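You operate a simulated robot arm through the tools that you are given. There is no shell and no other tool. Be economical: measure what you need, move in short steps, check, and stop when the job is done.

You are at the controls of a simulated two-armed robot. One attempt, no reset.

TASK
Take the connector with the smallest size on its label from the second shelf from the top of the end rack and put it on top of the taped carton on the table with the card stands. Take the bottle and put it on the bottom shelf of the end rack. Put the 125 blind flange from the top of the tall trolley on the bench with the grey board and the 90 blind flange on the top of the blue tank. Pick up the long bolt with one hand, pass it to the other hand and put it on the second deck from the bottom of the tall trolley. Open the outer sliding door. The order is free. Set down upright: bottle.

The check looks at the end state, three seconds after you hand in, the way a careful person would. Anything else that was tipped, shoved, dropped, spilled or broken makes it a failure.

THE ROBOT
Two 7-joint arms with two-finger parallel grippers on one trunk, on a base that drives. Base frame: it is fixed to the floor where the robot stands at the start and does not move with it; the origin is under the middle of the robot, x ahead of it, y to its left, z up. Readings come in m, degrees, newtons and seconds.
The left shoulder is at the start at [0.05, 0.187, 1.135], the right one opposite. With the tool pointing down near the work surface each hand reaches from about 0.1 to 0.66 m from the robot's upright axis, wherever it stands, measured 20 degrees to its own side. Places, roughly: bench with the grey board [8.9, -7, 0.9]; blind flange [7.25, -6, 1]; bottle [0.75, -1.25, 0.75]; bottom shelf of the end rack [0.8, 0.2, 0.4]; long bolt (4x4x10 cm) [7.4, -6.1, 1.1]; outer sliding door [7.5, -2.7, 1.1]; second deck of the tall trolley [7.4, -6, 0.6]; taped carton (20x16x12 cm) [1, -0.9, 0.8]; top of the blue tank [11.4, -5.2, 1]. Payload 3.43 kg a hand.
Tool frame (each hand has its own): the origin (TCP) lies between the finger pads and is the grasp point; the fingertips stand 0.03 m ahead of it; z points along the fingers, y is the line along which they close. The gripper opens to 0.094 m. The fingers are 0.028 m wide and 0.01 m thick; the gripper's body (0.05 by 0.096 m) begins 0.055 m behind the TCP.
Orientation is that of the tool frame in the base frame, as [roll, pitch, yaw] about the fixed x, y, z axes, in that order (R = Rz(yaw) Ry(pitch) Rx(roll)). With the fingers straight down and closing along the base's y, the tool's x points along the base's -x, its y along +y and its z along -z.

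THE INTERFACE
- The arms move only by the tool play_rows. It takes "left_rows", "right_rows" or both (then of equal length, played together; a hand with none holds still); each is a list that holds one entry, the list of rows, each a list of 7 numbers: the turn, a rotation vector about the tool's x, y, z in degrees, then the shift along the tool's x, y, z in m, then the opening, from 0 (shut) to 1 (fully open). In form: [[[rx, ry, rz, tx, ty, tz, hand], ...]]. A call has 1 to 12 rows; each row shifts and turns the commanded pose from where the row before left it, along the tool's axes as they then stand. Each row takes 0.2 s and may step no farther than 0.05 m and 8.6 degrees from the row before; otherwise, or with a gripper value out of range, the whole call is refused. Where a pose cannot be reached the arm comes as near as it can. A force on the tool above 40 N (or 10 N above the force at the start of the call, whichever is more), or a blocked arm, ends the call early, and 0.2 s more pass. Each finger travels about 0.153 m/s and halts on what it meets, pressing with about 28 N; the grip force reading is that of the motor and also rises with nothing between the fingers. The clock runs only during rows and for 0.2 s after the last one: add rows that do not move to give the fingers time. The reply holds the time, the measured pose of the TCP, the force on the tool along the base axes, the opening and the grip force, in the units named above and with some noise, with the torque about the TCP (base axes, N m) and any sound that the robot's microphone picked up.
- Cameras (640 x 400 px; columns grow to the right, rows downward): "scene" is now at [0.1351, 0.0237, 1.2794]; the picture's right is [0.32, -0.95, 0.00], its down [-0.70, -0.23, -0.68] and it looks along [0.64, 0.22, -0.74] (base axes); focal length 214 px, centre (320, 200). "left" rides on the left gripper at [0.076, -0.014, -0.103] in its tool frame; the picture's right is [0.18, 0.98, 0.00], its down [-0.75, 0.14, -0.64] and it looks along [-0.63, 0.12, 0.77] (tool axes); focal length 243 px, centre (320, 200). "right" rides on the right gripper at [0.076, 0.014, -0.102] in its tool frame; the picture's right is [-0.18, 0.98, 0.00], its down [-0.75, -0.14, -0.64] and it looks along [-0.63, -0.12, 0.77] (tool axes); focal length 243 px, centre (320, 200). There is no depth. A picture from a camera that has moved, and an enlarged one, comes with that camera's place and axes in the base frame and with its lens.
- capture(camera): a new picture of that camera. It takes no simulated time.
- slide_trunk(by): slides the trunk up (or, below 0, down) by that many m; the arms and the scene camera ride with it, the base frame stays. It gives what a move gives, with no picture.
- base_move(legs): drives the robot by 1 to 6 legs, each [ahead, left, turn to the left] in m, m and degrees, along the robot's own axes; the way and the turn of a leg run together, so that a leg with both is an arc; at most 1.5 m and 180 degrees a leg. The arms and the cameras ride along, it lands a little off, and it stops where it bumps. It gives what a move gives.
- head_to(pan, tilt): turns the head with the scene camera to pan (to the left, within 80 degrees either way) and tilt (down, from -29 to 69), counted from straight ahead of the robot. It gives what a move gives.
- enlarge(camera, box): a new picture of the part [left, top, right, bottom] of that camera's present view, enlarged. It takes no simulated time.
- job_done(): hands the job in; it is judged then, once.

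Work in short steps. Places have to be worked out from the pictures, the camera data and where the tool is seen: move nearer, look again, correct. Check each grasp and each placing, and mend what went wrong. You have 186 turns and 158 pictures in all, those below and enlarged ones among them. Open the grippers and draw the arms clear of the work before you hand the job in, unless the task says otherwise.

The tools are called after "Request:" as name(argument=value, ...) on one line, values as JSON. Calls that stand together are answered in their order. play_rows: Moves the arms, as the interface text tells. Its arguments: {"type":"object","properties":{"left_rows":{"type":"array","items":{"type":"array","items":{"type":"array","items":{"type":"number"}}}},"right_rows":{"type":"array","items":{"type":"array","items":{"type":"array","items":{"type":"number"}}}}},"required":[]} The other tools are called the same way: slide_trunk (by) slides the trunk up or down; base_move (legs) drives the base; head_to (pan, tilt) turns the head that bears the scene camera; capture (camera) takes a picture; enlarge (camera, box) takes an enlarged picture of a part of a camera's view; job_done () hands the job in.

At the start:

```text
clock: 0.0
left_tool_pos: [0.4387, 0.3661, 1.0672]
left_tcp_rot: [180.0, 0.0, 179.9]
left_contact_force: [0.0, 0.3, 0.4]
left_moment: [0.04, 0.01, -0.02]
left_grip_width: 0.0939
left_finger_force: 0.0
right_tool_pos: [0.3404, -0.0335, 1.1252]
right_tcp_rot: [-180.0, 0.0, 179.9]
right_contact_force: [-0.2, 0.3, -0.4]
right_moment: [0.0, 0.02, 0.0]
right_grip_width: 0.0938
right_finger_force: 0.1
trunk travel left (down, up): [-0.35, 0.082]
robot x, y, heading: [0.0019, 0.0013, 0.1]
head pan, tilt: [18.6, 47.4]
```

scene: 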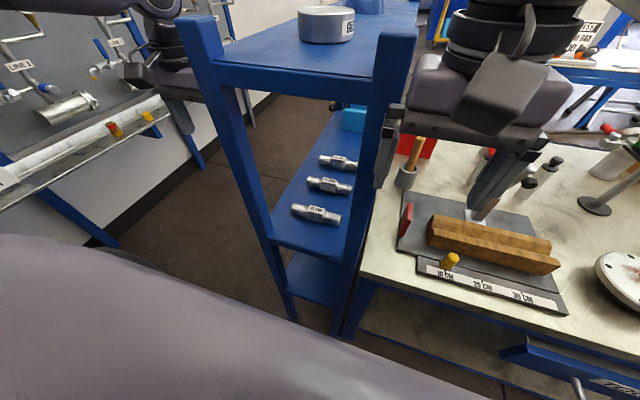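
right: 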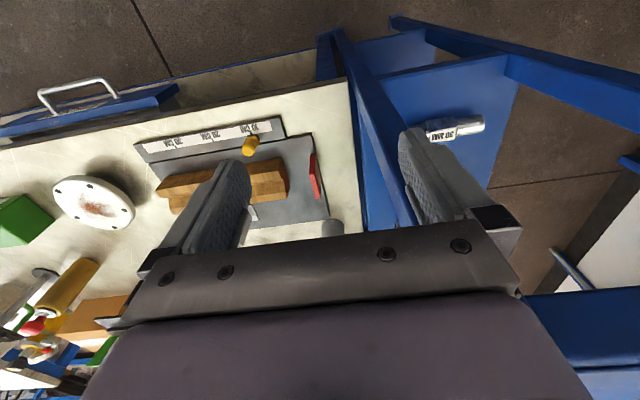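
left: 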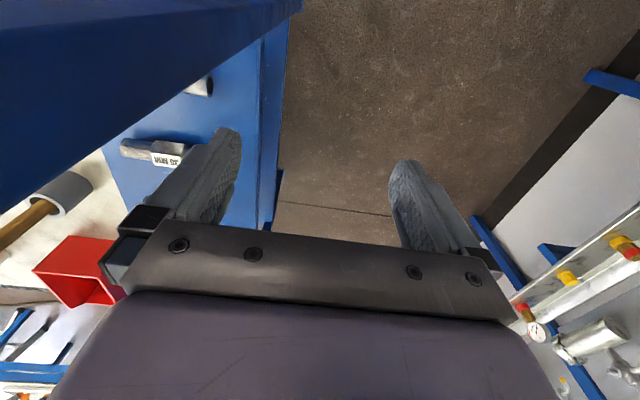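

I see the end rack with three connectors on its second shelf. I'll enlarge to read the labels and look at the right side.

Request:
enlarge(camera="scene", box=[270, 90, 400, 240])

Request:
head_to(pan=-40, tilt=35)

Request:
capture(camera="scene")

```text
2.67 times, centred on (335, 165) of scene
camera zoom: at [0.1351, 0.0237, 1.2794], right [0.32, -0.95, 0.0], down [-0.7, -0.23, -0.68], along [0.64, 0.22, -0.74], focal length 572 px, centre (280, 293)
```

zoom: 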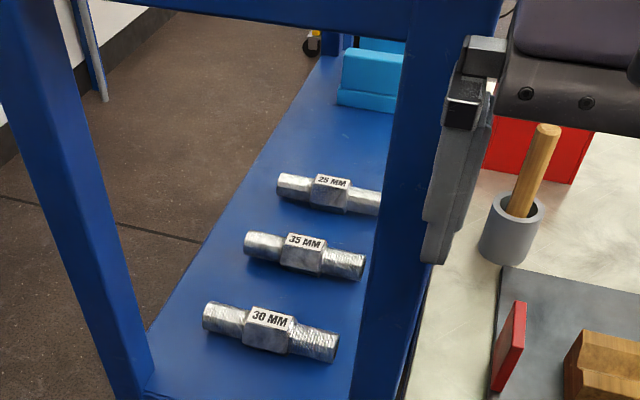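

```text
clock: 1.3
left_tool_pos: [0.4379, 0.3671, 1.0687]
left_tcp_rot: [179.9, -0.1, 180.0]
left_contact_force: [-0.5, -0.1, 0.3]
left_moment: [-0.01, 0.03, 0.03]
left_grip_width: 0.0941
left_finger_force: 0.0
right_tool_pos: [0.3405, -0.0331, 1.1252]
right_tcp_rot: [-179.9, 0.0, 179.9]
right_contact_force: [-0.1, 0.4, 0.2]
right_moment: [-0.01, -0.02, -0.01]
right_grip_width: 0.0938
right_finger_force: 0.1
trunk travel left (down, up): [-0.35, 0.082]
robot x, y, heading: [-0.0007, 0.0025, -0.2]
head pan, tilt: [-40.0, 35.0]
```

```text
153 pictures are left
camera scene: at [0.1274, -0.0581, 1.2975], right [-0.64, -0.77, 0.0], down [-0.44, 0.37, -0.82], along [0.63, -0.53, -0.57], focal length 214 px, centre (320, 200)
```

scene: 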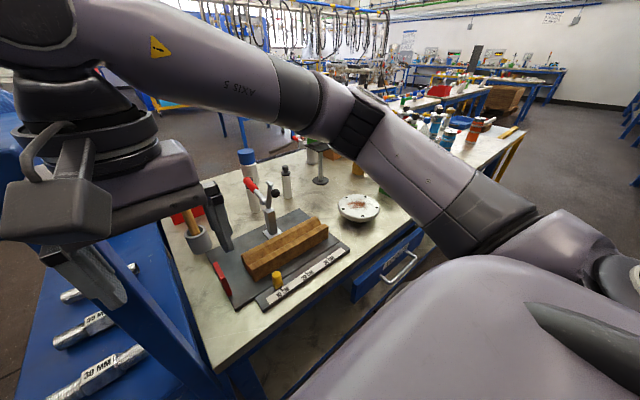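

The 25 MM connector is the smallest visible. I back off a bit and turn right to see the table, bottle and carton.

Request:
base_move(legs=[[-0.4, 0, 0], [0, 0, -45]])

Request:
head_to(pan=0, tilt=25)

Request:
capture(camera="scene")

```text
clock: 5.8
left_tool_pos: [0.1757, -0.0546, 1.0683]
left_tcp_rot: [-180.0, 0.0, 134.6]
left_contact_force: [-0.5, -0.2, -0.1]
left_moment: [0.01, 0.01, -0.01]
left_grip_width: 0.094
left_finger_force: 0.0
right_tool_pos: [-0.1787, -0.2653, 1.1249]
right_tcp_rot: [-180.0, 0.0, 134.7]
right_contact_force: [0.9, 0.4, 0.9]
right_moment: [0.02, -0.03, -0.03]
right_grip_width: 0.0937
right_finger_force: 0.0
trunk travel left (down, up): [-0.35, 0.082]
robot x, y, heading: [-0.3924, 0.0, -45.4]
head pan, tilt: [-40.0, 35.0]
```

```text
clock: 6.9
left_tool_pos: [0.1755, -0.054, 1.0672]
left_tcp_rot: [-180.0, -0.1, 134.7]
left_contact_force: [0.0, 0.2, 0.2]
left_moment: [-0.01, 0.03, 0.0]
left_grip_width: 0.0939
left_finger_force: 0.0
right_tool_pos: [-0.1787, -0.2648, 1.1245]
right_tcp_rot: [-180.0, 0.0, 134.6]
right_contact_force: [0.8, -0.1, -0.7]
right_moment: [-0.02, -0.04, -0.01]
right_grip_width: 0.094
right_finger_force: 0.0
trunk travel left (down, up): [-0.35, 0.082]
robot x, y, heading: [-0.3939, 0.0003, -45.2]
head pan, tilt: [0.0, 25.0]
```

```text
152 pictures are left
camera scene: at [-0.2858, -0.1093, 1.3133], right [-0.71, -0.7, 0.0], down [-0.3, 0.3, -0.91], along [0.64, -0.65, -0.42], focal length 214 px, centre (320, 200)
```

scene: 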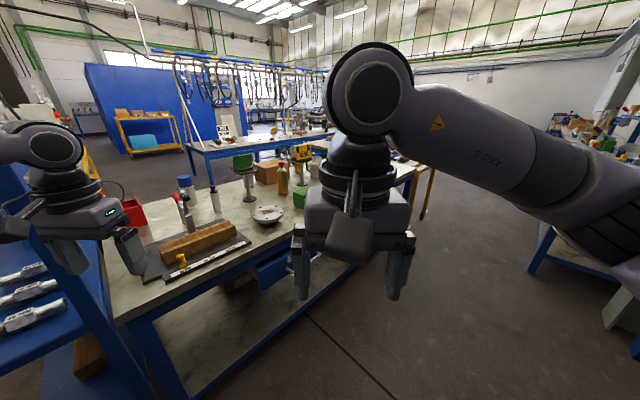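

I see a carton and an amber bottle at the table's far end; enlarge.

Request:
enlarge(camera="scene", box=[160, 120, 340, 240])

```text
3.33 times, centred on (250, 180) of scene
camera zoom: at [-0.2858, -0.1093, 1.3133], right [-0.71, -0.7, 0.0], down [-0.3, 0.3, -0.91], along [0.64, -0.65, -0.42], focal length 715 px, centre (553, 267)
```

zoom: 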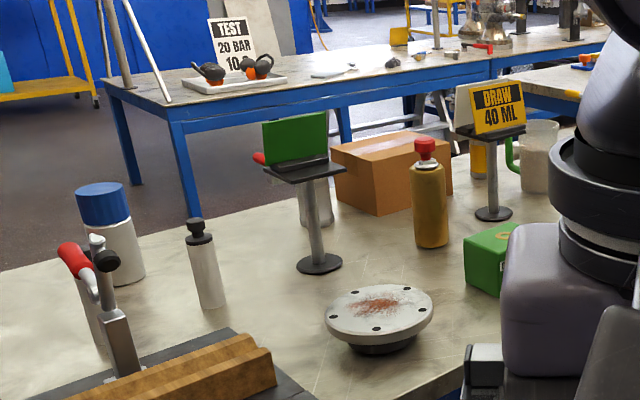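

The yellow bottle lies about (0.76,-0.84), not the hinted spot; something may be hidden behind the arm. I turn back to heading 0 and look right before driving.

Request:
base_move(legs=[[0, 0, 45], [0, -0.4, 0]])

Request:
head_to(pan=-45, tilt=25)

Request:
capture(camera="scene")

Request:
head_to(pan=-80, tilt=30)

Request:
capture(camera="scene")

```text
clock: 11.4
left_tool_pos: [0.0424, -0.0504, 1.0688]
left_tcp_rot: [-180.0, 0.0, 178.7]
left_contact_force: [-0.3, -0.4, -0.3]
left_moment: [0.04, 0.02, 0.04]
left_grip_width: 0.0942
left_finger_force: 0.0
right_tool_pos: [-0.0637, -0.4483, 1.1254]
right_tcp_rot: [179.9, 0.0, 178.7]
right_contact_force: [-1.1, -0.9, -0.5]
right_moment: [-0.03, 0.02, 0.02]
right_grip_width: 0.0941
right_finger_force: 0.0
trunk travel left (down, up): [-0.35, 0.082]
robot x, y, heading: [-0.4016, -0.4031, -1.0]
head pan, tilt: [0.0, 25.0]
```

```text
clock: 12.6
left_tool_pos: [0.0437, -0.0508, 1.0673]
left_tcp_rot: [180.0, 0.1, 178.7]
left_contact_force: [-0.2, -0.2, 0.3]
left_moment: [-0.01, 0.02, 0.0]
left_grip_width: 0.094
left_finger_force: 0.0
right_tool_pos: [-0.0628, -0.4477, 1.1254]
right_tcp_rot: [-180.0, 0.0, 178.7]
right_contact_force: [-0.1, 0.2, -0.5]
right_moment: [0.0, 0.0, -0.03]
right_grip_width: 0.0938
right_finger_force: 0.0
trunk travel left (down, up): [-0.35, 0.082]
robot x, y, heading: [-0.4021, -0.4057, -1.3]
head pan, tilt: [-45.0, 25.0]
```

```text
150 pictures are left
camera scene: at [-0.2787, -0.4755, 1.3133], right [-0.72, -0.69, 0.0], down [-0.29, 0.31, -0.91], along [0.63, -0.65, -0.42], focal length 214 px, centre (320, 200)
```

scene: 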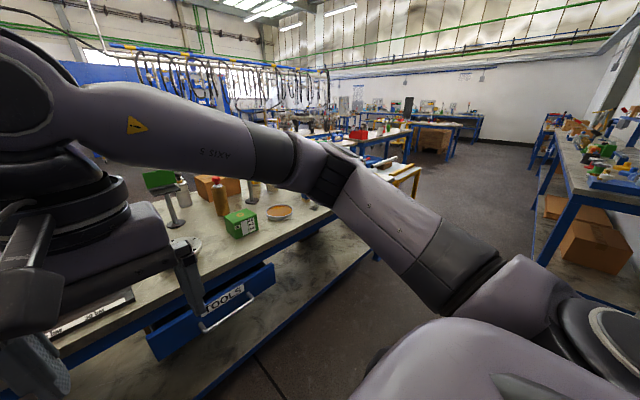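

```text
clock: 13.6
left_tool_pos: [0.0443, -0.05, 1.0685]
left_tcp_rot: [-180.0, 0.0, 178.6]
left_contact_force: [0.0, -0.4, -0.8]
left_moment: [0.0, -0.03, -0.01]
left_grip_width: 0.094
left_finger_force: 0.0
right_tool_pos: [-0.0638, -0.4479, 1.1247]
right_tcp_rot: [180.0, 0.0, 178.8]
right_contact_force: [0.0, -0.1, 0.3]
right_moment: [0.01, 0.03, -0.01]
right_grip_width: 0.0942
right_finger_force: 0.0
trunk travel left (down, up): [-0.35, 0.082]
robot x, y, heading: [-0.4028, -0.4099, -1.3]
head pan, tilt: [-80.0, 30.0]
```

```text
149 pictures are left
camera scene: at [-0.3286, -0.4984, 1.3053], right [-0.99, -0.15, 0.0], down [-0.08, 0.49, -0.87], along [0.13, -0.86, -0.5], focal length 214 px, centre (320, 200)
```

scene: 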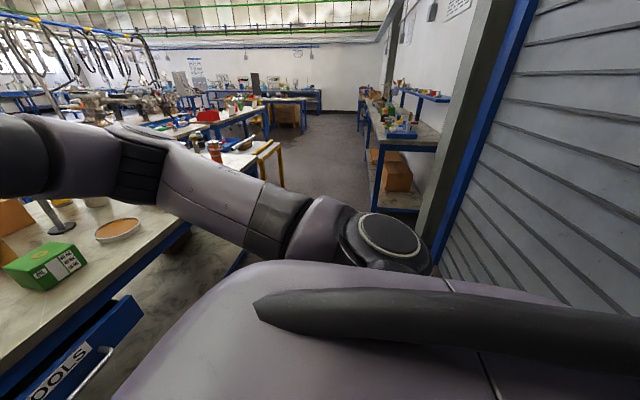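

Path on the right is clear; strafe right further for a view of the table's far end.

Request:
base_move(legs=[[0, -0.75, 0]])

Request:
head_to(pan=5, tilt=30)

Request:
capture(camera="scene")

```text
clock: 17.6
left_tool_pos: [0.0274, -0.7999, 1.0678]
left_tcp_rot: [179.9, -0.1, 177.8]
left_contact_force: [0.6, -0.6, 0.1]
left_moment: [-0.01, 0.0, 0.0]
left_grip_width: 0.0939
left_finger_force: 0.0
right_tool_pos: [-0.0863, -1.1963, 1.1236]
right_tcp_rot: [180.0, -0.1, 177.8]
right_contact_force: [0.9, 0.1, 0.0]
right_moment: [0.0, 0.0, 0.02]
right_grip_width: 0.094
right_finger_force: 0.0
trunk travel left (down, up): [-0.35, 0.082]
robot x, y, heading: [-0.4221, -1.1512, -2.0]
head pan, tilt: [-80.0, 30.0]
```

```text
clock: 19.2
left_tool_pos: [0.0273, -0.7999, 1.0675]
left_tcp_rot: [-180.0, 0.1, 177.8]
left_contact_force: [0.2, -0.1, 0.0]
left_moment: [0.01, 0.0, -0.02]
left_grip_width: 0.0939
left_finger_force: 0.1
right_tool_pos: [-0.0865, -1.1945, 1.1248]
right_tcp_rot: [179.9, 0.0, 178.0]
right_contact_force: [0.8, -0.3, 0.9]
right_moment: [0.02, 0.01, 0.02]
right_grip_width: 0.0939
right_finger_force: 0.0
trunk travel left (down, up): [-0.35, 0.082]
robot x, y, heading: [-0.4271, -1.1525, -2.2]
head pan, tilt: [5.0, 30.0]
```

```text
148 pictures are left
camera scene: at [-0.2747, -1.148, 1.3053], right [0.05, -1.0, 0.0], down [-0.5, -0.02, -0.87], along [0.86, 0.04, -0.5], focal length 214 px, centre (320, 200)
```

scene: 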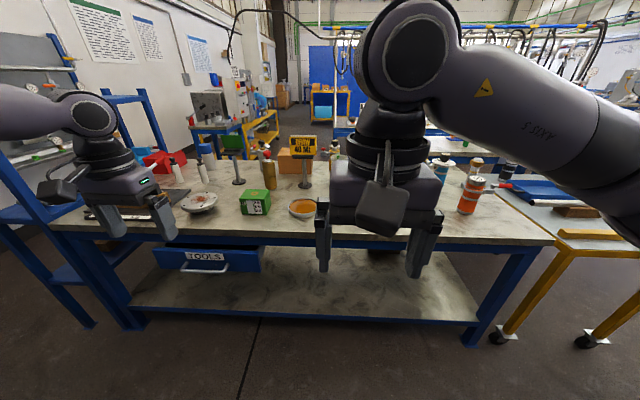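

The right gripper hides the spot. I move the right hand 0.3 m to its right.

Request:
play_rows(right_rows=[[[0, 0, 0, 0, -0.05, 0, 1], [0, 0, 0, 0, -0.05, 0, 1], [0, 0, 0, 0, -0.05, 0, 1], [0, 0, 0, 0, -0.05, 0, 1], [0, 0, 0, 0, -0.05, 0, 1], [0, 0, 0, 0, -0.05, 0, 1], [0, 0, 0, 0, -0.05, 0, 1]]])

Request:
enlarge(camera="scene", box=[180, 110, 480, 260])

```text
clock: 20.8
left_tool_pos: [0.0275, -0.7997, 1.0683]
left_tcp_rot: [-179.9, 0.0, 177.7]
left_contact_force: [1.3, -0.2, 1.1]
left_moment: [0.01, -0.01, 0.02]
left_grip_width: 0.0941
left_finger_force: 0.1
right_tool_pos: [-0.1019, -1.545, 1.1262]
right_tcp_rot: [179.9, 0.0, 177.9]
right_contact_force: [1.0, 0.4, 0.4]
right_moment: [0.02, 0.0, -0.02]
right_grip_width: 0.0941
right_finger_force: 0.1
trunk travel left (down, up): [-0.35, 0.082]
robot x, y, heading: [-0.4283, -1.1476, -2.3]
head pan, tilt: [5.0, 30.0]
```

```text
2.13 times, centred on (330, 185) of scene
camera zoom: at [-0.275, -1.1484, 1.3054], right [0.05, -1.0, 0.0], down [-0.5, -0.02, -0.87], along [0.87, 0.04, -0.5], focal length 458 px, centre (299, 232)
```

zoom: 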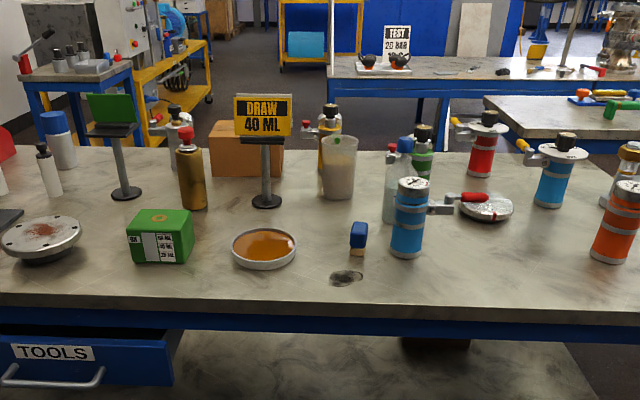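

Several candidates; zoom in on the area near (0.75,-1.25).

Request:
enlarge(camera="scene", box=[310, 150, 400, 250])

Request:
enlarge(camera="scene", box=[180, 140, 340, 240])

```text
4.00 times, centred on (355, 200) of scene
camera zoom: at [-0.275, -1.1484, 1.3054], right [0.05, -1.0, 0.0], down [-0.5, -0.02, -0.87], along [0.87, 0.04, -0.5], focal length 858 px, centre (180, 200)
```

zoom: 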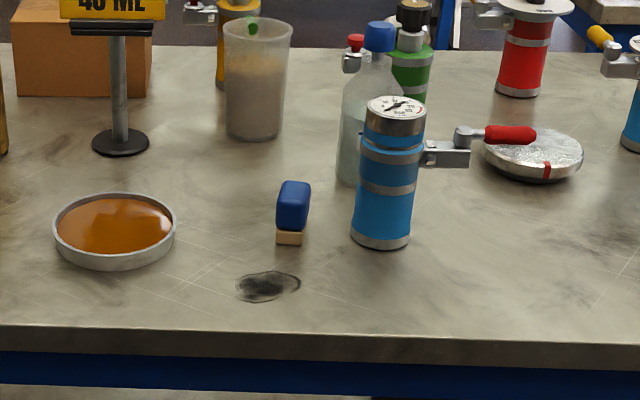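

```text
4.00 times, centred on (260, 190) of scene
camera zoom: at [-0.275, -1.1484, 1.3054], right [0.05, -1.0, 0.0], down [-0.5, -0.02, -0.87], along [0.87, 0.04, -0.5], focal length 858 px, centre (560, 240)
```

zoom: 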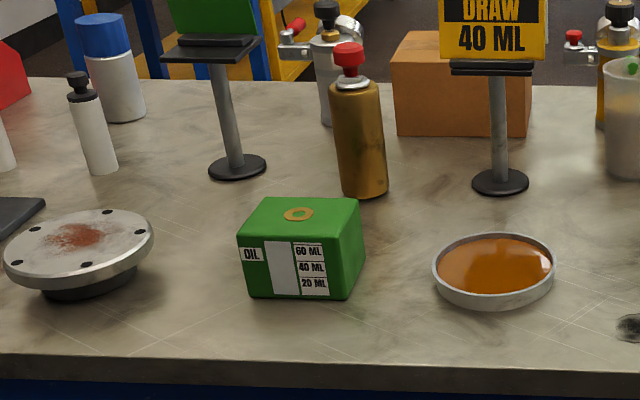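

The clear bottle with a blue cap (about (0.71,-1.34)) fits "the bottle". I drive up to the table, right of the open drawer.

Request:
base_move(legs=[[0.42, 0.02, 2]])

Request:
head_to(pan=-10, tilt=40)

Request:
capture(camera="scene")

```text
clock: 23.4
left_tool_pos: [0.4319, -0.7701, 1.0688]
left_tcp_rot: [-180.0, -0.1, -179.9]
left_contact_force: [0.1, 1.2, -0.9]
left_moment: [0.0, -0.01, -0.01]
left_grip_width: 0.0939
left_finger_force: 0.1
right_tool_pos: [0.3339, -1.5173, 1.1269]
right_tcp_rot: [-180.0, 0.1, -179.9]
right_contact_force: [-0.5, -0.9, -0.7]
right_moment: [0.03, -0.01, -0.01]
right_grip_width: 0.094
right_finger_force: 0.1
trunk travel left (down, up): [-0.35, 0.082]
robot x, y, heading: [-0.0081, -1.1368, 0.0]
head pan, tilt: [5.0, 30.0]
```

```text
clock: 24.1
left_tool_pos: [0.4313, -0.7695, 1.0692]
left_tcp_rot: [-180.0, 0.0, -179.9]
left_contact_force: [0.3, 0.0, -0.2]
left_moment: [0.01, -0.01, 0.0]
left_grip_width: 0.0942
left_finger_force: 0.1
right_tool_pos: [0.3336, -1.5178, 1.1256]
right_tcp_rot: [-180.0, 0.1, -179.9]
right_contact_force: [0.3, -0.9, 0.3]
right_moment: [0.01, -0.01, 0.04]
right_grip_width: 0.0941
right_finger_force: 0.0
trunk travel left (down, up): [-0.35, 0.082]
robot x, y, heading: [-0.0088, -1.1367, 0.1]
head pan, tilt: [-10.0, 40.0]
```

```text
144 pictures are left
camera scene: at [0.1373, -1.1523, 1.29], right [-0.17, -0.99, 0.0], down [-0.63, 0.11, -0.77], along [0.75, -0.13, -0.64], focal length 214 px, centre (320, 200)
```

scene: 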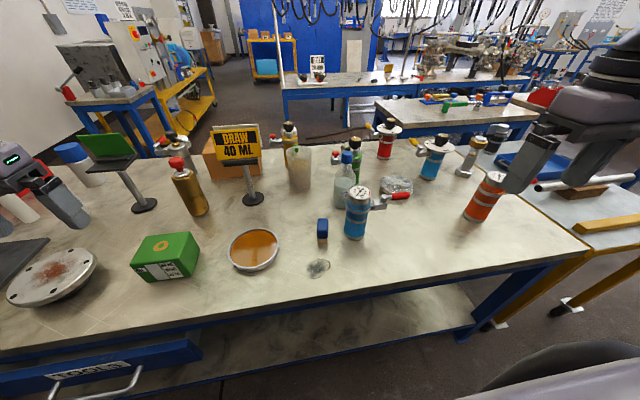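

Request:
enlarge(camera="scene", box=[280, 130, 400, 250])

```text
3.33 times, centred on (340, 190) of scene
camera zoom: at [0.1373, -1.1523, 1.29], right [-0.17, -0.99, 0.0], down [-0.63, 0.11, -0.77], along [0.75, -0.13, -0.64], focal length 715 px, centre (253, 233)
```

zoom: 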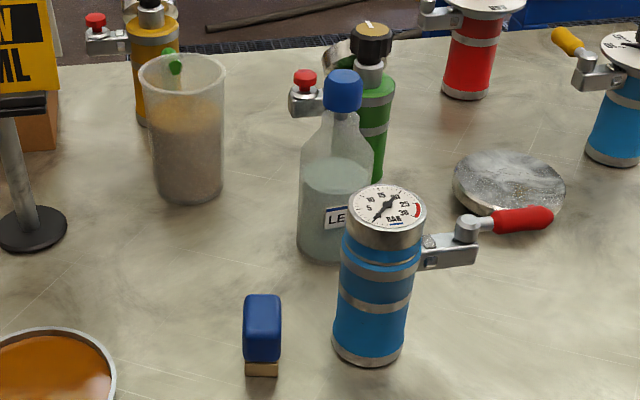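

Bottle estimated at (0.70,-1.333), about 0.2 m tall. I turn the left hand to yaw -45° and tilt it to 30° below horizontal.

Request:
play_rows(left_rows=[[[0, 0, 7.5, 0, 0, 0, 1], [0, 0, 7.5, 0, 0, 0, 1], [0, 0, 7.5, 0, 0, 0, 1], [0, 0, 7.5, 0, 0, 0, 1], [0, 0, 7.5, 0, 0, 0, 1], [0, 0, 7.5, 0, 0, 0, 1], [0, -7.5, 0, 0, 0, 0, 1], [0, -7.5, 0, 0, 0, 0, 1], [0, -7.5, 0, 0, 0, 0, 1], [0, -7.5, 0, 0, 0, 0, 1], [0, -7.5, 0, 0, 0, 0, 1], [0, -7.5, 0, 0, 0, 0, 1]]])

Request:
play_rows(left_rows=[[[0, -7.5, 0, 0, 0, 0, 1], [0, -7.5, 0, 0, 0, 0, 1], [0, 0, 0, -0.0216, -0.019, 0.0373, 1], [0, 0, 0, -0.0216, -0.019, 0.0373, 1], [0, 0, 0, -0.0216, -0.019, 0.0373, 1], [0, 0, 0, -0.0216, -0.019, 0.0373, 1], [0, 0, 0, -0.0216, -0.019, 0.0373, 1], [0, 0, 0, -0.0216, -0.019, 0.0373, 1], [0, 0, 0, -0.0216, -0.019, 0.0373, 1], [0, 0, 0, -0.0216, -0.019, 0.0373, 1]]])

Request:
capture(camera="left")

Request:
capture(camera="scene")

```text
clock: 26.7
left_tool_pos: [0.4317, -0.7699, 1.0679]
left_tcp_rot: [180.0, 45.2, 135.0]
left_contact_force: [0.8, 0.6, 0.5]
left_moment: [-0.02, 0.0, 0.02]
left_grip_width: 0.0941
left_finger_force: 0.0
right_tool_pos: [0.3328, -1.518, 1.1271]
right_tcp_rot: [180.0, 0.0, -179.9]
right_contact_force: [0.6, -0.4, 0.2]
right_moment: [0.04, 0.02, -0.01]
right_grip_width: 0.094
right_finger_force: 0.1
trunk travel left (down, up): [-0.35, 0.082]
robot x, y, heading: [-0.0082, -1.1365, 0.0]
head pan, tilt: [-10.0, 40.0]
```

```text
clock: 28.9
left_tool_pos: [0.5651, -1.1223, 1.0712]
left_tcp_rot: [179.9, 60.1, 135.0]
left_contact_force: [-0.1, -0.4, -0.5]
left_moment: [0.03, -0.02, 0.02]
left_grip_width: 0.0942
left_finger_force: 0.2
right_tool_pos: [0.3333, -1.5192, 1.126]
right_tcp_rot: [-180.0, 0.0, -180.0]
right_contact_force: [1.2, -0.4, -0.2]
right_moment: [-0.01, -0.02, 0.05]
right_grip_width: 0.0938
right_finger_force: 0.0
trunk travel left (down, up): [-0.35, 0.082]
robot x, y, heading: [-0.004, -1.1351, 0.1]
head pan, tilt: [-10.0, 40.0]
```

```text
142 pictures are left
camera left: at [0.4645, -1.0417, 1.0555], right [0.63, 0.76, -0.16], down [-0.03, 0.23, 0.97], along [0.78, -0.61, 0.16], focal length 243 px, centre (320, 200)
```

left: 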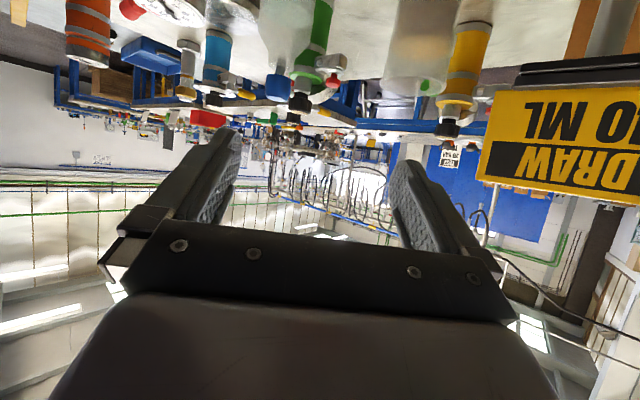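

```text
141 pictures are left
camera scene: at [0.1374, -1.1531, 1.2899], right [-0.17, -0.98, 0.0], down [-0.63, 0.11, -0.77], along [0.75, -0.13, -0.64], focal length 214 px, centre (320, 200)
```

scene: 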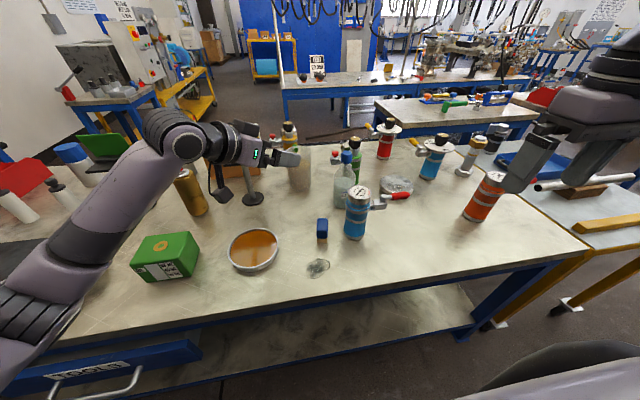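

Wrist view confirms bottle axis at (0.70,-1.333). I move to the pre-grasp point 0.13 m behind it.

Request:
play_rows(left_rows=[[[0, 0, 0, 0.0108, -0.0134, 0.0442, 1], [0, 0, 0, 0.0108, -0.0134, 0.0442, 1], [0, 0, 0, 0.0108, -0.0134, 0.0442, 1], [0, 0, 0, 0.0108, -0.0134, 0.0442, 1], [0, 0, 0, 0, 0, 0, 1]]])

Request:
capture(camera="left")

Request:
enlarge(camera="scene", box=[220, 110, 420, 260])

```text
clock: 30.1
left_tool_pos: [0.6199, -1.2487, 0.9402]
left_tcp_rot: [179.9, 60.1, 135.0]
left_contact_force: [0.6, -0.6, -0.7]
left_moment: [-0.06, -0.02, 0.0]
left_grip_width: 0.0942
left_finger_force: 0.1
right_tool_pos: [0.3334, -1.5184, 1.1269]
right_tcp_rot: [-180.0, 0.0, -179.9]
right_contact_force: [0.1, -0.1, 0.2]
right_moment: [-0.03, 0.03, 0.01]
right_grip_width: 0.0942
right_finger_force: 0.0
trunk travel left (down, up): [-0.35, 0.082]
robot x, y, heading: [-0.0064, -1.1367, 0.0]
head pan, tilt: [-10.0, 40.0]
```

```text
140 pictures are left
camera left: at [0.5198, -1.1685, 0.925], right [0.63, 0.76, -0.16], down [-0.03, 0.23, 0.97], along [0.78, -0.61, 0.16], focal length 243 px, centre (320, 200)
```

left: 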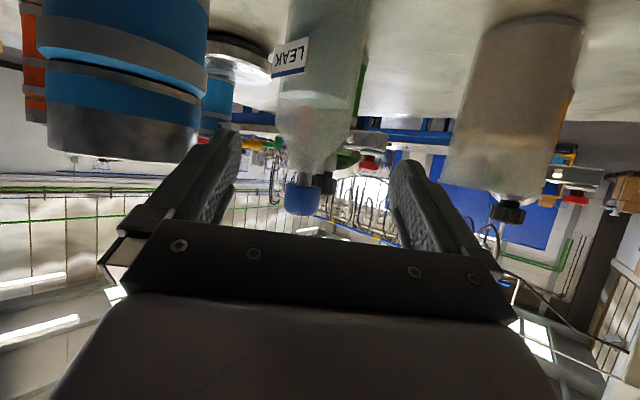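

```text
2.67 times, centred on (320, 185) of scene
camera zoom: at [0.1372, -1.1522, 1.29], right [-0.17, -0.98, 0.0], down [-0.63, 0.11, -0.77], along [0.75, -0.13, -0.64], focal length 572 px, centre (320, 240)
```

zoom: 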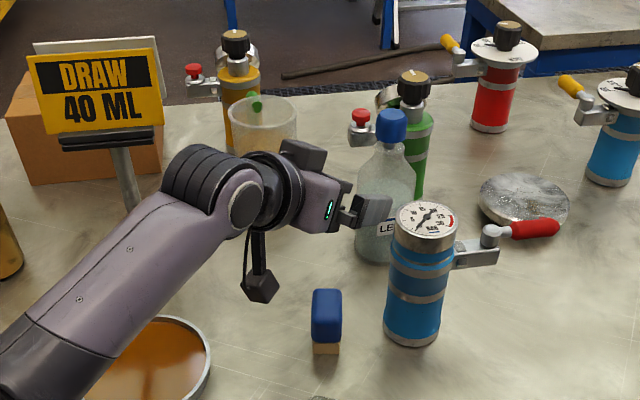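

A rubber block sits under the camera's path, so I turn the approach to yaw -60° and go to a level pre-grasp at z 0.89.

Request:
play_rows(left_rows=[[[6.5, 0, 3.75, 0, 0, 0, 1], [6.5, 0, 3.75, 0, 0, 0, 1], [0, 0, 0, 0.0235, 0.0137, 0.0094, 1], [0, 0, 0, 0.0235, 0.0137, 0.0094, 1], [0, 0, 0, 0, 0, 0, 1]]])

Request:
capture(camera="left")

Request:
enlarge(camera="scene", box=[220, 110, 420, 260])

```text
clock: 31.3
left_tool_pos: [0.6431, -1.2303, 0.8934]
left_tcp_rot: [-179.9, 60.0, 120.1]
left_contact_force: [-0.1, 0.5, 0.4]
left_moment: [0.01, 0.02, -0.01]
left_grip_width: 0.0942
left_finger_force: 0.1
right_tool_pos: [0.3341, -1.5183, 1.1264]
right_tcp_rot: [-180.0, 0.0, -180.0]
right_contact_force: [0.6, 0.1, 0.0]
right_moment: [-0.03, 0.01, 0.01]
right_grip_width: 0.0941
right_finger_force: 0.2
trunk travel left (down, up): [-0.35, 0.082]
robot x, y, heading: [-0.0055, -1.1406, 0.1]
head pan, tilt: [-10.0, 40.0]
```

```text
138 pictures are left
camera left: at [0.5666, -1.1278, 0.8778], right [0.8, 0.57, -0.16], down [0.03, 0.23, 0.97], along [0.59, -0.79, 0.16], focal length 243 px, centre (320, 200)
```

left: 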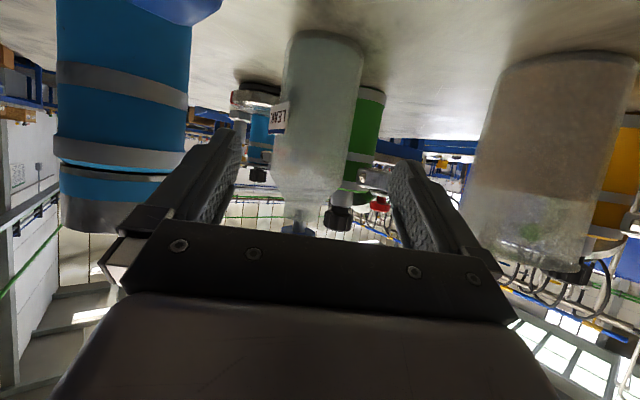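

```text
2.67 times, centred on (320, 185) of scene
camera zoom: at [0.1372, -1.1524, 1.29], right [-0.17, -0.98, 0.0], down [-0.63, 0.11, -0.77], along [0.75, -0.13, -0.64], focal length 572 px, centre (320, 240)
```

zoom: 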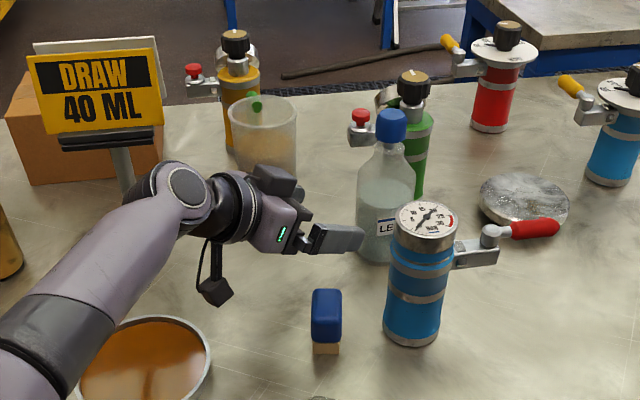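

Alignment good within 2 mm. I advance 0.116 m horizontally around the bottle.

Request:
play_rows(left_rows=[[[0, 0, 0, -0.0145, 0, 0.0251, 1], [0, 0, 0, -0.0145, 0, 0.0251, 1], [0, 0, 0, -0.0145, 0, 0.0251, 1], [0, 0, 0, -0.0145, 0, 0.0251, 1], [0, 0, 0, 0, 0, 0, 1]]])

Request:
capture(camera="left")

Request:
enlarge(camera="scene", box=[220, 110, 420, 260])

```text
clock: 32.5
left_tool_pos: [0.6387, -1.273, 0.9151]
left_tcp_rot: [179.9, 60.0, 120.2]
left_contact_force: [-0.3, 0.0, 0.1]
left_moment: [0.0, 0.01, -0.01]
left_grip_width: 0.0939
left_finger_force: 0.1
left hand out of reach, approached as far as the arm can: row 1, 2, 3, 4
right_tool_pos: [0.3343, -1.5182, 1.1262]
right_tcp_rot: [180.0, 0.0, -179.9]
right_contact_force: [0.7, -0.2, -0.2]
right_moment: [-0.02, -0.03, 0.0]
right_grip_width: 0.0943
right_finger_force: 0.1
trunk travel left (down, up): [-0.35, 0.082]
robot x, y, heading: [-0.0077, -1.1359, -0.1]
head pan, tilt: [-10.0, 40.0]
```

```text
136 pictures are left
camera left: at [0.5618, -1.1702, 0.8986], right [0.8, 0.57, -0.16], down [0.03, 0.23, 0.97], along [0.59, -0.79, 0.17], focal length 243 px, centre (320, 200)
```

left: 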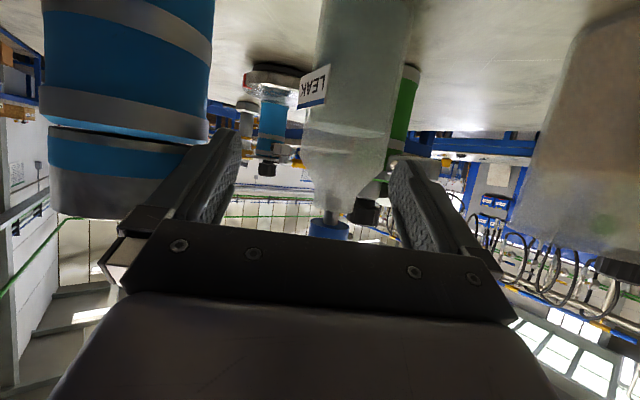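

```text
2.67 times, centred on (320, 185) of scene
camera zoom: at [0.1375, -1.1522, 1.2899], right [-0.17, -0.98, 0.0], down [-0.63, 0.11, -0.77], along [0.75, -0.13, -0.64], focal length 572 px, centre (320, 240)
```

zoom: 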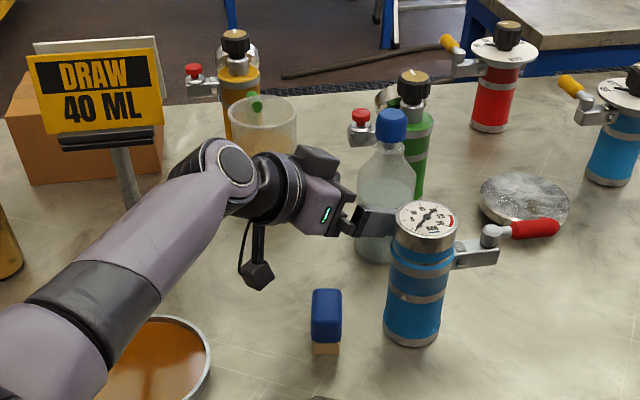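

Out of reach at this stance. I retract the hand and drive the base a bit nearer (+x, -y).

Request:
play_rows(left_rows=[[[0, 0, 0, 0.0145, 0, -0.0251, 1], [0, 0, 0, 0.0145, 0, -0.0251, 1], [0, 0, 0, 0.0145, 0, -0.0251, 1], [0, 0, 0, 0.0145, 0, -0.0251, 1], [0, 0, 0, 0.0145, 0, -0.0251, 1], [0, 0, 0, 0, 0, 0, 1]]])

Request:
base_move(legs=[[0.06, -0.1, 0]])

Request:
capture(camera="left")

Request:
enlarge(camera="scene", box=[220, 110, 420, 260])

```text
clock: 33.9
left_tool_pos: [0.5649, -1.1501, 0.9131]
left_tcp_rot: [180.0, 60.0, 120.1]
left_contact_force: [1.0, 0.9, 0.4]
left_moment: [0.03, 0.01, 0.0]
left_grip_width: 0.0943
left_finger_force: 0.0
right_tool_pos: [0.3321, -1.5185, 1.1269]
right_tcp_rot: [-179.9, 0.0, -179.9]
right_contact_force: [0.5, -0.3, -0.2]
right_moment: [-0.02, 0.0, -0.02]
right_grip_width: 0.0939
right_finger_force: 0.0
trunk travel left (down, up): [-0.35, 0.082]
robot x, y, heading: [-0.0066, -1.135, -0.0]
head pan, tilt: [-10.0, 40.0]
```

```text
clock: 35.1
left_tool_pos: [0.6241, -1.2473, 0.9135]
left_tcp_rot: [-179.9, 60.0, 120.2]
left_contact_force: [1.6, -0.4, -0.2]
left_moment: [-0.01, 0.01, -0.02]
left_grip_width: 0.0937
left_finger_force: 0.1
right_tool_pos: [0.3935, -1.6147, 1.1265]
right_tcp_rot: [179.9, 0.0, -179.9]
right_contact_force: [0.4, 0.4, 0.6]
right_moment: [-0.03, 0.02, -0.01]
right_grip_width: 0.0937
right_finger_force: 0.1
trunk travel left (down, up): [-0.35, 0.082]
robot x, y, heading: [0.0517, -1.2319, 0.1]
head pan, tilt: [-10.0, 40.0]
```

```text
134 pictures are left
camera left: at [0.5473, -1.1434, 0.8978], right [0.8, 0.57, -0.16], down [0.03, 0.23, 0.97], along [0.6, -0.79, 0.16], focal length 243 px, centre (320, 200)
```

left: 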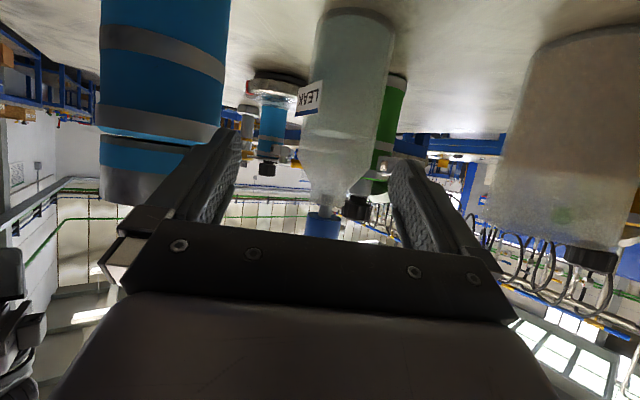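

```text
2.67 times, centred on (320, 185) of scene
camera zoom: at [0.1974, -1.2498, 1.2899], right [-0.17, -0.99, 0.0], down [-0.63, 0.11, -0.77], along [0.75, -0.13, -0.64], focal length 572 px, centre (320, 240)
```

zoom: 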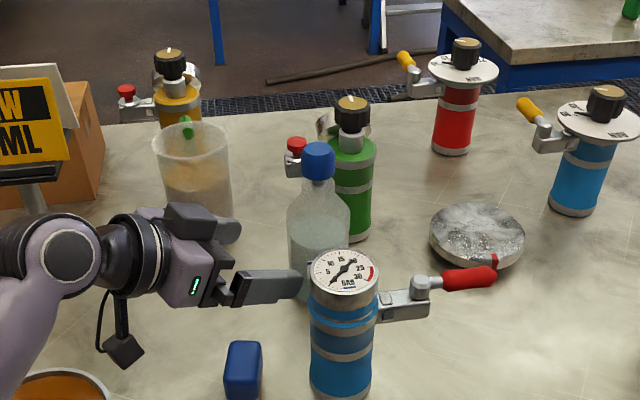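

I shift sideways 23 mm and down 20 mm, then advance most of the way.

Request:
play_rows(left_rows=[[[0, 0, 0, 0.0178, 0.0228, 0.0103, 1], [0, 0, 0, 0, 0, 0, 1], [0, 0, 0, -0.014, 0, 0.0243, 1], [0, 0, 0, -0.014, 0, 0.0243, 1], [0, 0, 0, 0, 0, 0, 1]]])

Request:
capture(camera="left")

```text
clock: 36.3
left_tool_pos: [0.6703, -1.2812, 0.8924]
left_tcp_rot: [180.0, 60.0, 120.2]
left_contact_force: [0.7, 0.5, 0.2]
left_moment: [-0.03, 0.01, 0.01]
left_grip_width: 0.0941
left_finger_force: 0.1
right_tool_pos: [0.3937, -1.6144, 1.1263]
right_tcp_rot: [-180.0, 0.0, -179.8]
right_contact_force: [-0.1, -0.4, 0.7]
right_moment: [0.02, -0.06, 0.01]
right_grip_width: 0.094
right_finger_force: 0.0
trunk travel left (down, up): [-0.35, 0.082]
robot x, y, heading: [0.055, -1.2346, 0.2]
head pan, tilt: [-10.0, 40.0]
```

```text
132 pictures are left
camera left: at [0.5929, -1.1781, 0.8769], right [0.8, 0.57, -0.16], down [0.03, 0.23, 0.97], along [0.59, -0.79, 0.16], focal length 243 px, centre (320, 200)
```

left: 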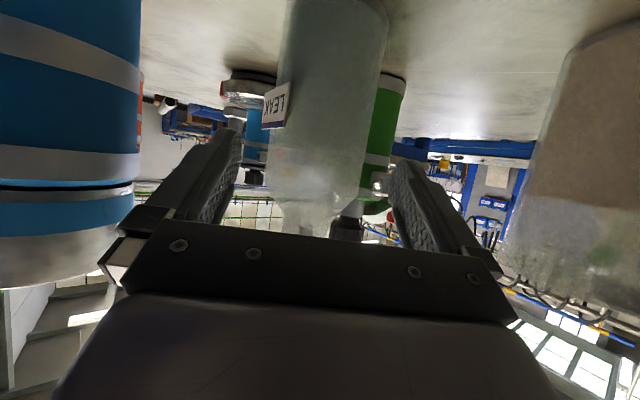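

Centred. Advance the remaining 6 cm, then close.

Request:
play_rows(left_rows=[[[0, 0, 0, -0.0105, 0, 0.0182, 1], [0, 0, 0, -0.0105, 0, 0.0182, 1], [0, 0, 0, -0.0105, 0, 0.0182, 1], [0, 0, 0, 0, 0, 0, 1]]])

Request:
capture(camera="left")

Request:
enlarge(camera="scene", box=[220, 110, 420, 260])

```text
clock: 37.3
left_tool_pos: [0.7028, -1.3382, 0.8933]
left_tcp_rot: [179.8, 60.1, 120.1]
left_contact_force: [-0.6, 0.4, 0.7]
left_moment: [0.0, 0.0, -0.04]
left_grip_width: 0.094
left_finger_force: 0.0
right_tool_pos: [0.3938, -1.6145, 1.1271]
right_tcp_rot: [-180.0, 0.0, -179.8]
right_contact_force: [-0.9, 0.4, 0.4]
right_moment: [0.04, 0.02, 0.03]
right_grip_width: 0.0941
right_finger_force: 0.2
trunk travel left (down, up): [-0.35, 0.082]
robot x, y, heading: [0.055, -1.233, 0.3]
head pan, tilt: [-10.0, 40.0]
```

```text
131 pictures are left
camera left: at [0.6261, -1.235, 0.8781], right [0.8, 0.57, -0.16], down [0.03, 0.23, 0.97], along [0.59, -0.79, 0.16], focal length 243 px, centre (320, 200)
```

left: 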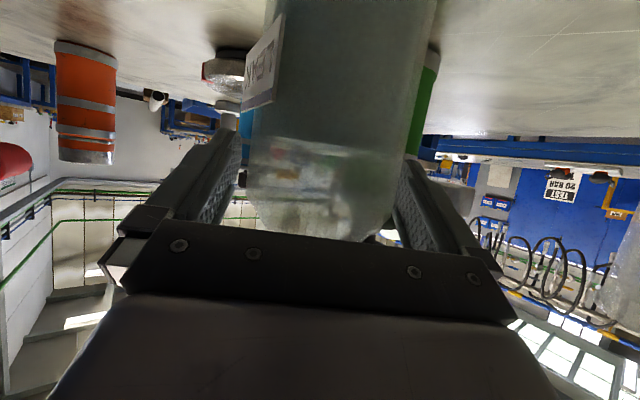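

```text
2.67 times, centred on (320, 185) of scene
camera zoom: at [0.197, -1.249, 1.29], right [-0.17, -0.99, 0.0], down [-0.63, 0.11, -0.77], along [0.75, -0.13, -0.64], focal length 572 px, centre (320, 240)
```

zoom: 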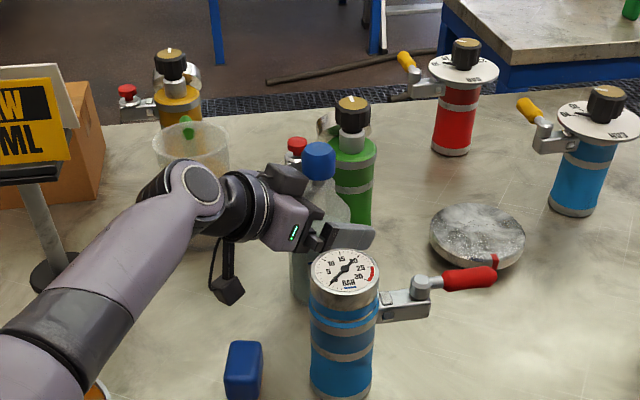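

Fingers straddle the body. Close the left gripper.

Request:
play_rows(left_rows=[[[0, 0, 0, 0, 0, 0, 0.7], [0, 0, 0, 0, 0, 0, 0.5], [0, 0, 0, 0, 0, 0, 0.3], [0, 0, 0, 0, 0, 0, 0.3]]])

Request:
capture(camera="left")

```text
clock: 38.3
left_tool_pos: [0.7028, -1.3381, 0.8943]
left_tcp_rot: [-180.0, 60.0, 120.2]
left_contact_force: [1.7, -1.5, 1.9]
left_moment: [-0.07, -0.1, 0.0]
left_grip_width: 0.0743
left_finger_force: 28.4
right_tool_pos: [0.3939, -1.6149, 1.1266]
right_tcp_rot: [-180.0, 0.0, -179.7]
right_contact_force: [-0.6, -0.3, 0.2]
right_moment: [0.0, 0.0, -0.02]
right_grip_width: 0.0939
right_finger_force: 0.1
trunk travel left (down, up): [-0.35, 0.082]
robot x, y, heading: [0.0503, -1.2324, 0.1]
head pan, tilt: [-10.0, 40.0]
```

```text
129 pictures are left
camera left: at [0.6259, -1.2352, 0.8781], right [0.8, 0.57, -0.16], down [0.03, 0.23, 0.97], along [0.59, -0.79, 0.16], focal length 243 px, centre (320, 200)
```

left: 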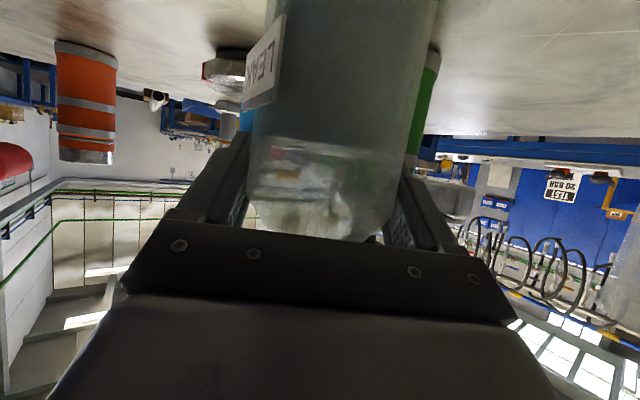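

Gripped (0.074 m). Lift 0.22 m, then retract toward the robot.

Request:
play_rows(left_rows=[[[0, 0, 0, -0.039, 0, -0.0225, 0.3], [0, 0, 0, -0.039, 0, -0.0225, 0.3], [0, 0, 0, -0.039, 0, -0.0225, 0.3], [0, 0, 0, -0.039, 0, -0.0225, 0.3], [0, 0, 0, -0.039, 0, -0.0225, 0.3], [0, 0, 0, 0.0225, 0, -0.039, 0.3], [0, 0, 0, 0.0225, 0, -0.039, 0.3], [0, 0, 0, 0.0225, 0, -0.039, 0.3], [0, 0, 0, 0, 0, 0, 0.3]]])

Request:
capture(camera="scene")

```text
clock: 40.3
left_tool_pos: [0.6363, -1.2196, 1.1178]
left_tcp_rot: [-179.8, 60.0, 120.4]
left_contact_force: [0.5, -1.2, -4.1]
left_moment: [-0.02, -0.04, 0.0]
left_grip_width: 0.0747
left_finger_force: 28.2
right_tool_pos: [0.3951, -1.6146, 1.1257]
right_tcp_rot: [-180.0, 0.0, -179.9]
right_contact_force: [0.0, -0.5, -0.4]
right_moment: [0.02, 0.02, -0.01]
right_grip_width: 0.0943
right_finger_force: 0.0
trunk travel left (down, up): [-0.35, 0.082]
robot x, y, heading: [0.0528, -1.2326, 0.2]
head pan, tilt: [-10.0, 40.0]
```

```text
128 pictures are left
camera scene: at [0.1975, -1.2495, 1.2899], right [-0.17, -0.99, 0.0], down [-0.63, 0.11, -0.77], along [0.75, -0.13, -0.64], focal length 214 px, centre (320, 200)
```

scene: 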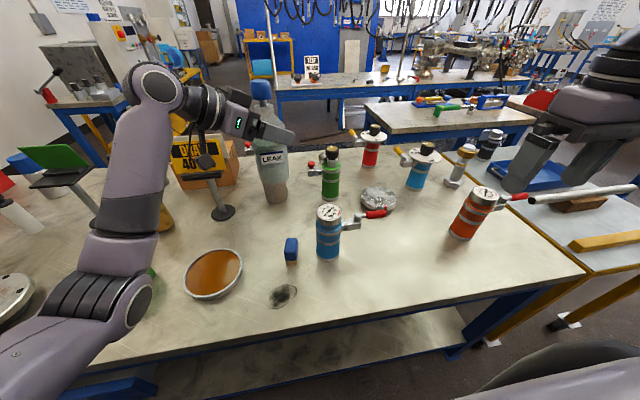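

Bottle held upright. I back off from the table, then strafe left toward the rack.

Request:
base_move(legs=[[-0.5, 0, 0], [0, 1.4, 0]])

Request:
head_to(pan=0, tilt=35)

Request:
capture(camera="scene")

```text
clock: 49.9
left_tool_pos: [0.1524, 0.1668, 1.1176]
left_tcp_rot: [-179.9, 59.8, 119.0]
left_contact_force: [0.4, 0.0, -3.6]
left_moment: [-0.01, -0.02, -0.01]
left_grip_width: 0.0745
left_finger_force: 27.4
right_tool_pos: [-0.0981, -0.222, 1.1258]
right_tcp_rot: [-180.0, -0.1, 179.0]
right_contact_force: [-1.0, 0.3, 0.5]
right_moment: [0.02, 0.01, 0.02]
right_grip_width: 0.0938
right_finger_force: 0.1
trunk travel left (down, up): [-0.35, 0.082]
robot x, y, heading: [-0.4309, 0.1702, -0.9]
head pan, tilt: [-10.0, 40.0]
```

```text
clock: 50.6
left_tool_pos: [0.1529, 0.1669, 1.1175]
left_tcp_rot: [-179.9, 60.0, 118.8]
left_contact_force: [-0.7, -0.5, -4.6]
left_moment: [-0.02, -0.02, -0.02]
left_grip_width: 0.0746
left_finger_force: 28.1
right_tool_pos: [-0.0977, -0.2214, 1.1263]
right_tcp_rot: [-180.0, 0.0, 178.9]
right_contact_force: [0.4, -0.5, -1.0]
right_moment: [-0.01, -0.01, -0.01]
right_grip_width: 0.0943
right_finger_force: 0.1
trunk travel left (down, up): [-0.35, 0.082]
robot x, y, heading: [-0.4338, 0.1649, -1.0]
head pan, tilt: [0.0, 35.0]
```

```text
127 pictures are left
camera scene: at [-0.2814, 0.163, 1.2974], right [-0.02, -1.0, 0.0], down [-0.57, 0.01, -0.82], along [0.82, -0.02, -0.57], focal length 214 px, centre (320, 200)
```

scene: 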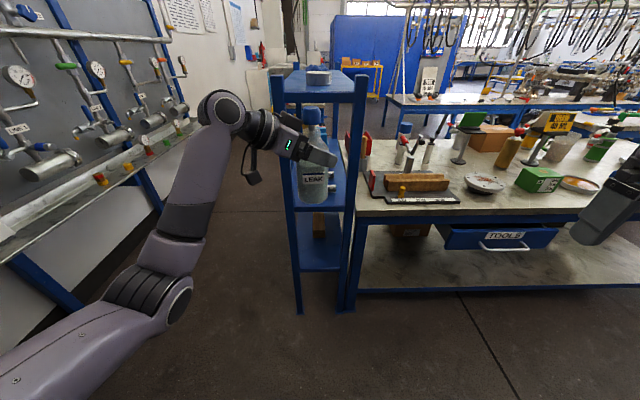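

Rack: front at x≈0.40, y from -0.01 to 0.28, bottom shelf z≈0.40, next shelf ≈0.79. I turn the left hand to face +x, and tuck the right hand back.

Request:
play_rows(left_rows=[[[-6.58, 0, -3.8, 0, 0, 0, 0.3], [-6.58, 0, -3.8, 0, 0, 0, 0.3], [-6.58, 0, -3.8, 0, 0, 0, 0.3], [-6.58, 0, -3.8, 0, 0, 0, 0.3], [-6.58, 0, -3.8, 0, 0, 0, 0.3], [-6.58, 0, -3.8, 0, 0, 0, 0.3], [-6.58, 0, -3.8, 0, 0, 0, 0.3], [-6.58, 0, -3.8, 0, 0, 0, 0.3], [0, 0, 0, 0, 0.045, 0, 0.3], [0, 0, 0, 0, 0.045, 0, 0.3], [0, 0, 0, 0, 0.045, 0, 0.3], [0, 0, 0, 0, 0, 0, 0.3]]], right_rows=[[[0, 0, 0, 0.05, 0, 0, 1], [0, 0, 0, 0.05, 0, 0, 1], [0, 0, 0, 0.05, 0, 0, 1], [0, 0, 0, 0.04, 0, 0, 1], [0, 0, 0, 0, 0, 0, 1], [0, 0, 0, 0, 0, 0, 1], [0, 0, 0, 0, 0, 0, 1], [0, 0, 0, 0, 0, 0, 1], [0, 0, 0, 0, 0, 0, 1], [0, 0, 0, 0, 0, 0, 1], [0, 0, 0, 0, 0, 0, 1], [0, 0, 0, 0, 0, 0, 1]]])

Request:
slide_trunk(by=-0.3)

Request:
capture(camera="scene")

```text
clock: 53.2
left_tool_pos: [0.156, 0.3026, 1.119]
left_tcp_rot: [-180.0, 60.0, 179.6]
left_contact_force: [-0.5, -0.5, -4.1]
left_moment: [0.02, -0.01, 0.01]
left_grip_width: 0.0744
left_finger_force: 28.0
right_tool_pos: [-0.2495, -0.157, 1.117]
right_tcp_rot: [-180.0, 0.0, 178.9]
right_contact_force: [0.3, -0.2, 0.5]
right_moment: [0.01, 0.0, 0.02]
right_grip_width: 0.0939
right_finger_force: 0.1
right hand out of reach, approached as far as the arm can: row 2, 3, 4
trunk travel left (down, up): [-0.35, 0.082]
robot x, y, heading: [-0.4249, 0.1677, -1.3]
head pan, tilt: [0.0, 35.0]
```

```text
clock: 56.2
left_tool_pos: [0.1554, 0.3024, 0.819]
left_tcp_rot: [179.9, 60.0, 179.7]
left_contact_force: [0.2, 0.7, -3.5]
left_moment: [0.0, -0.03, 0.02]
left_grip_width: 0.0744
left_finger_force: 27.7
right_tool_pos: [-0.249, -0.1584, 0.8177]
right_tcp_rot: [180.0, 0.0, 179.0]
right_contact_force: [0.2, 0.4, 0.1]
right_moment: [0.01, -0.01, -0.03]
right_grip_width: 0.0941
right_finger_force: 0.1
trunk travel left (down, up): [-0.05, 0.382]
robot x, y, heading: [-0.4334, 0.1709, -0.9]
head pan, tilt: [0.0, 35.0]
```

```text
126 pictures are left
camera scene: at [-0.2815, 0.1632, 0.9975], right [-0.02, -1.0, 0.0], down [-0.57, 0.01, -0.82], along [0.82, -0.02, -0.57], focal length 214 px, centre (320, 200)
```

scene: 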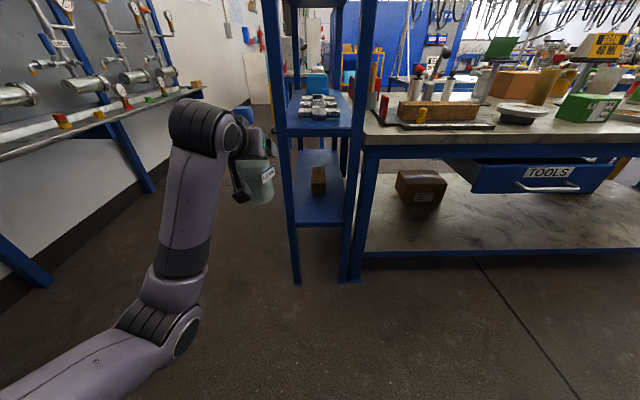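

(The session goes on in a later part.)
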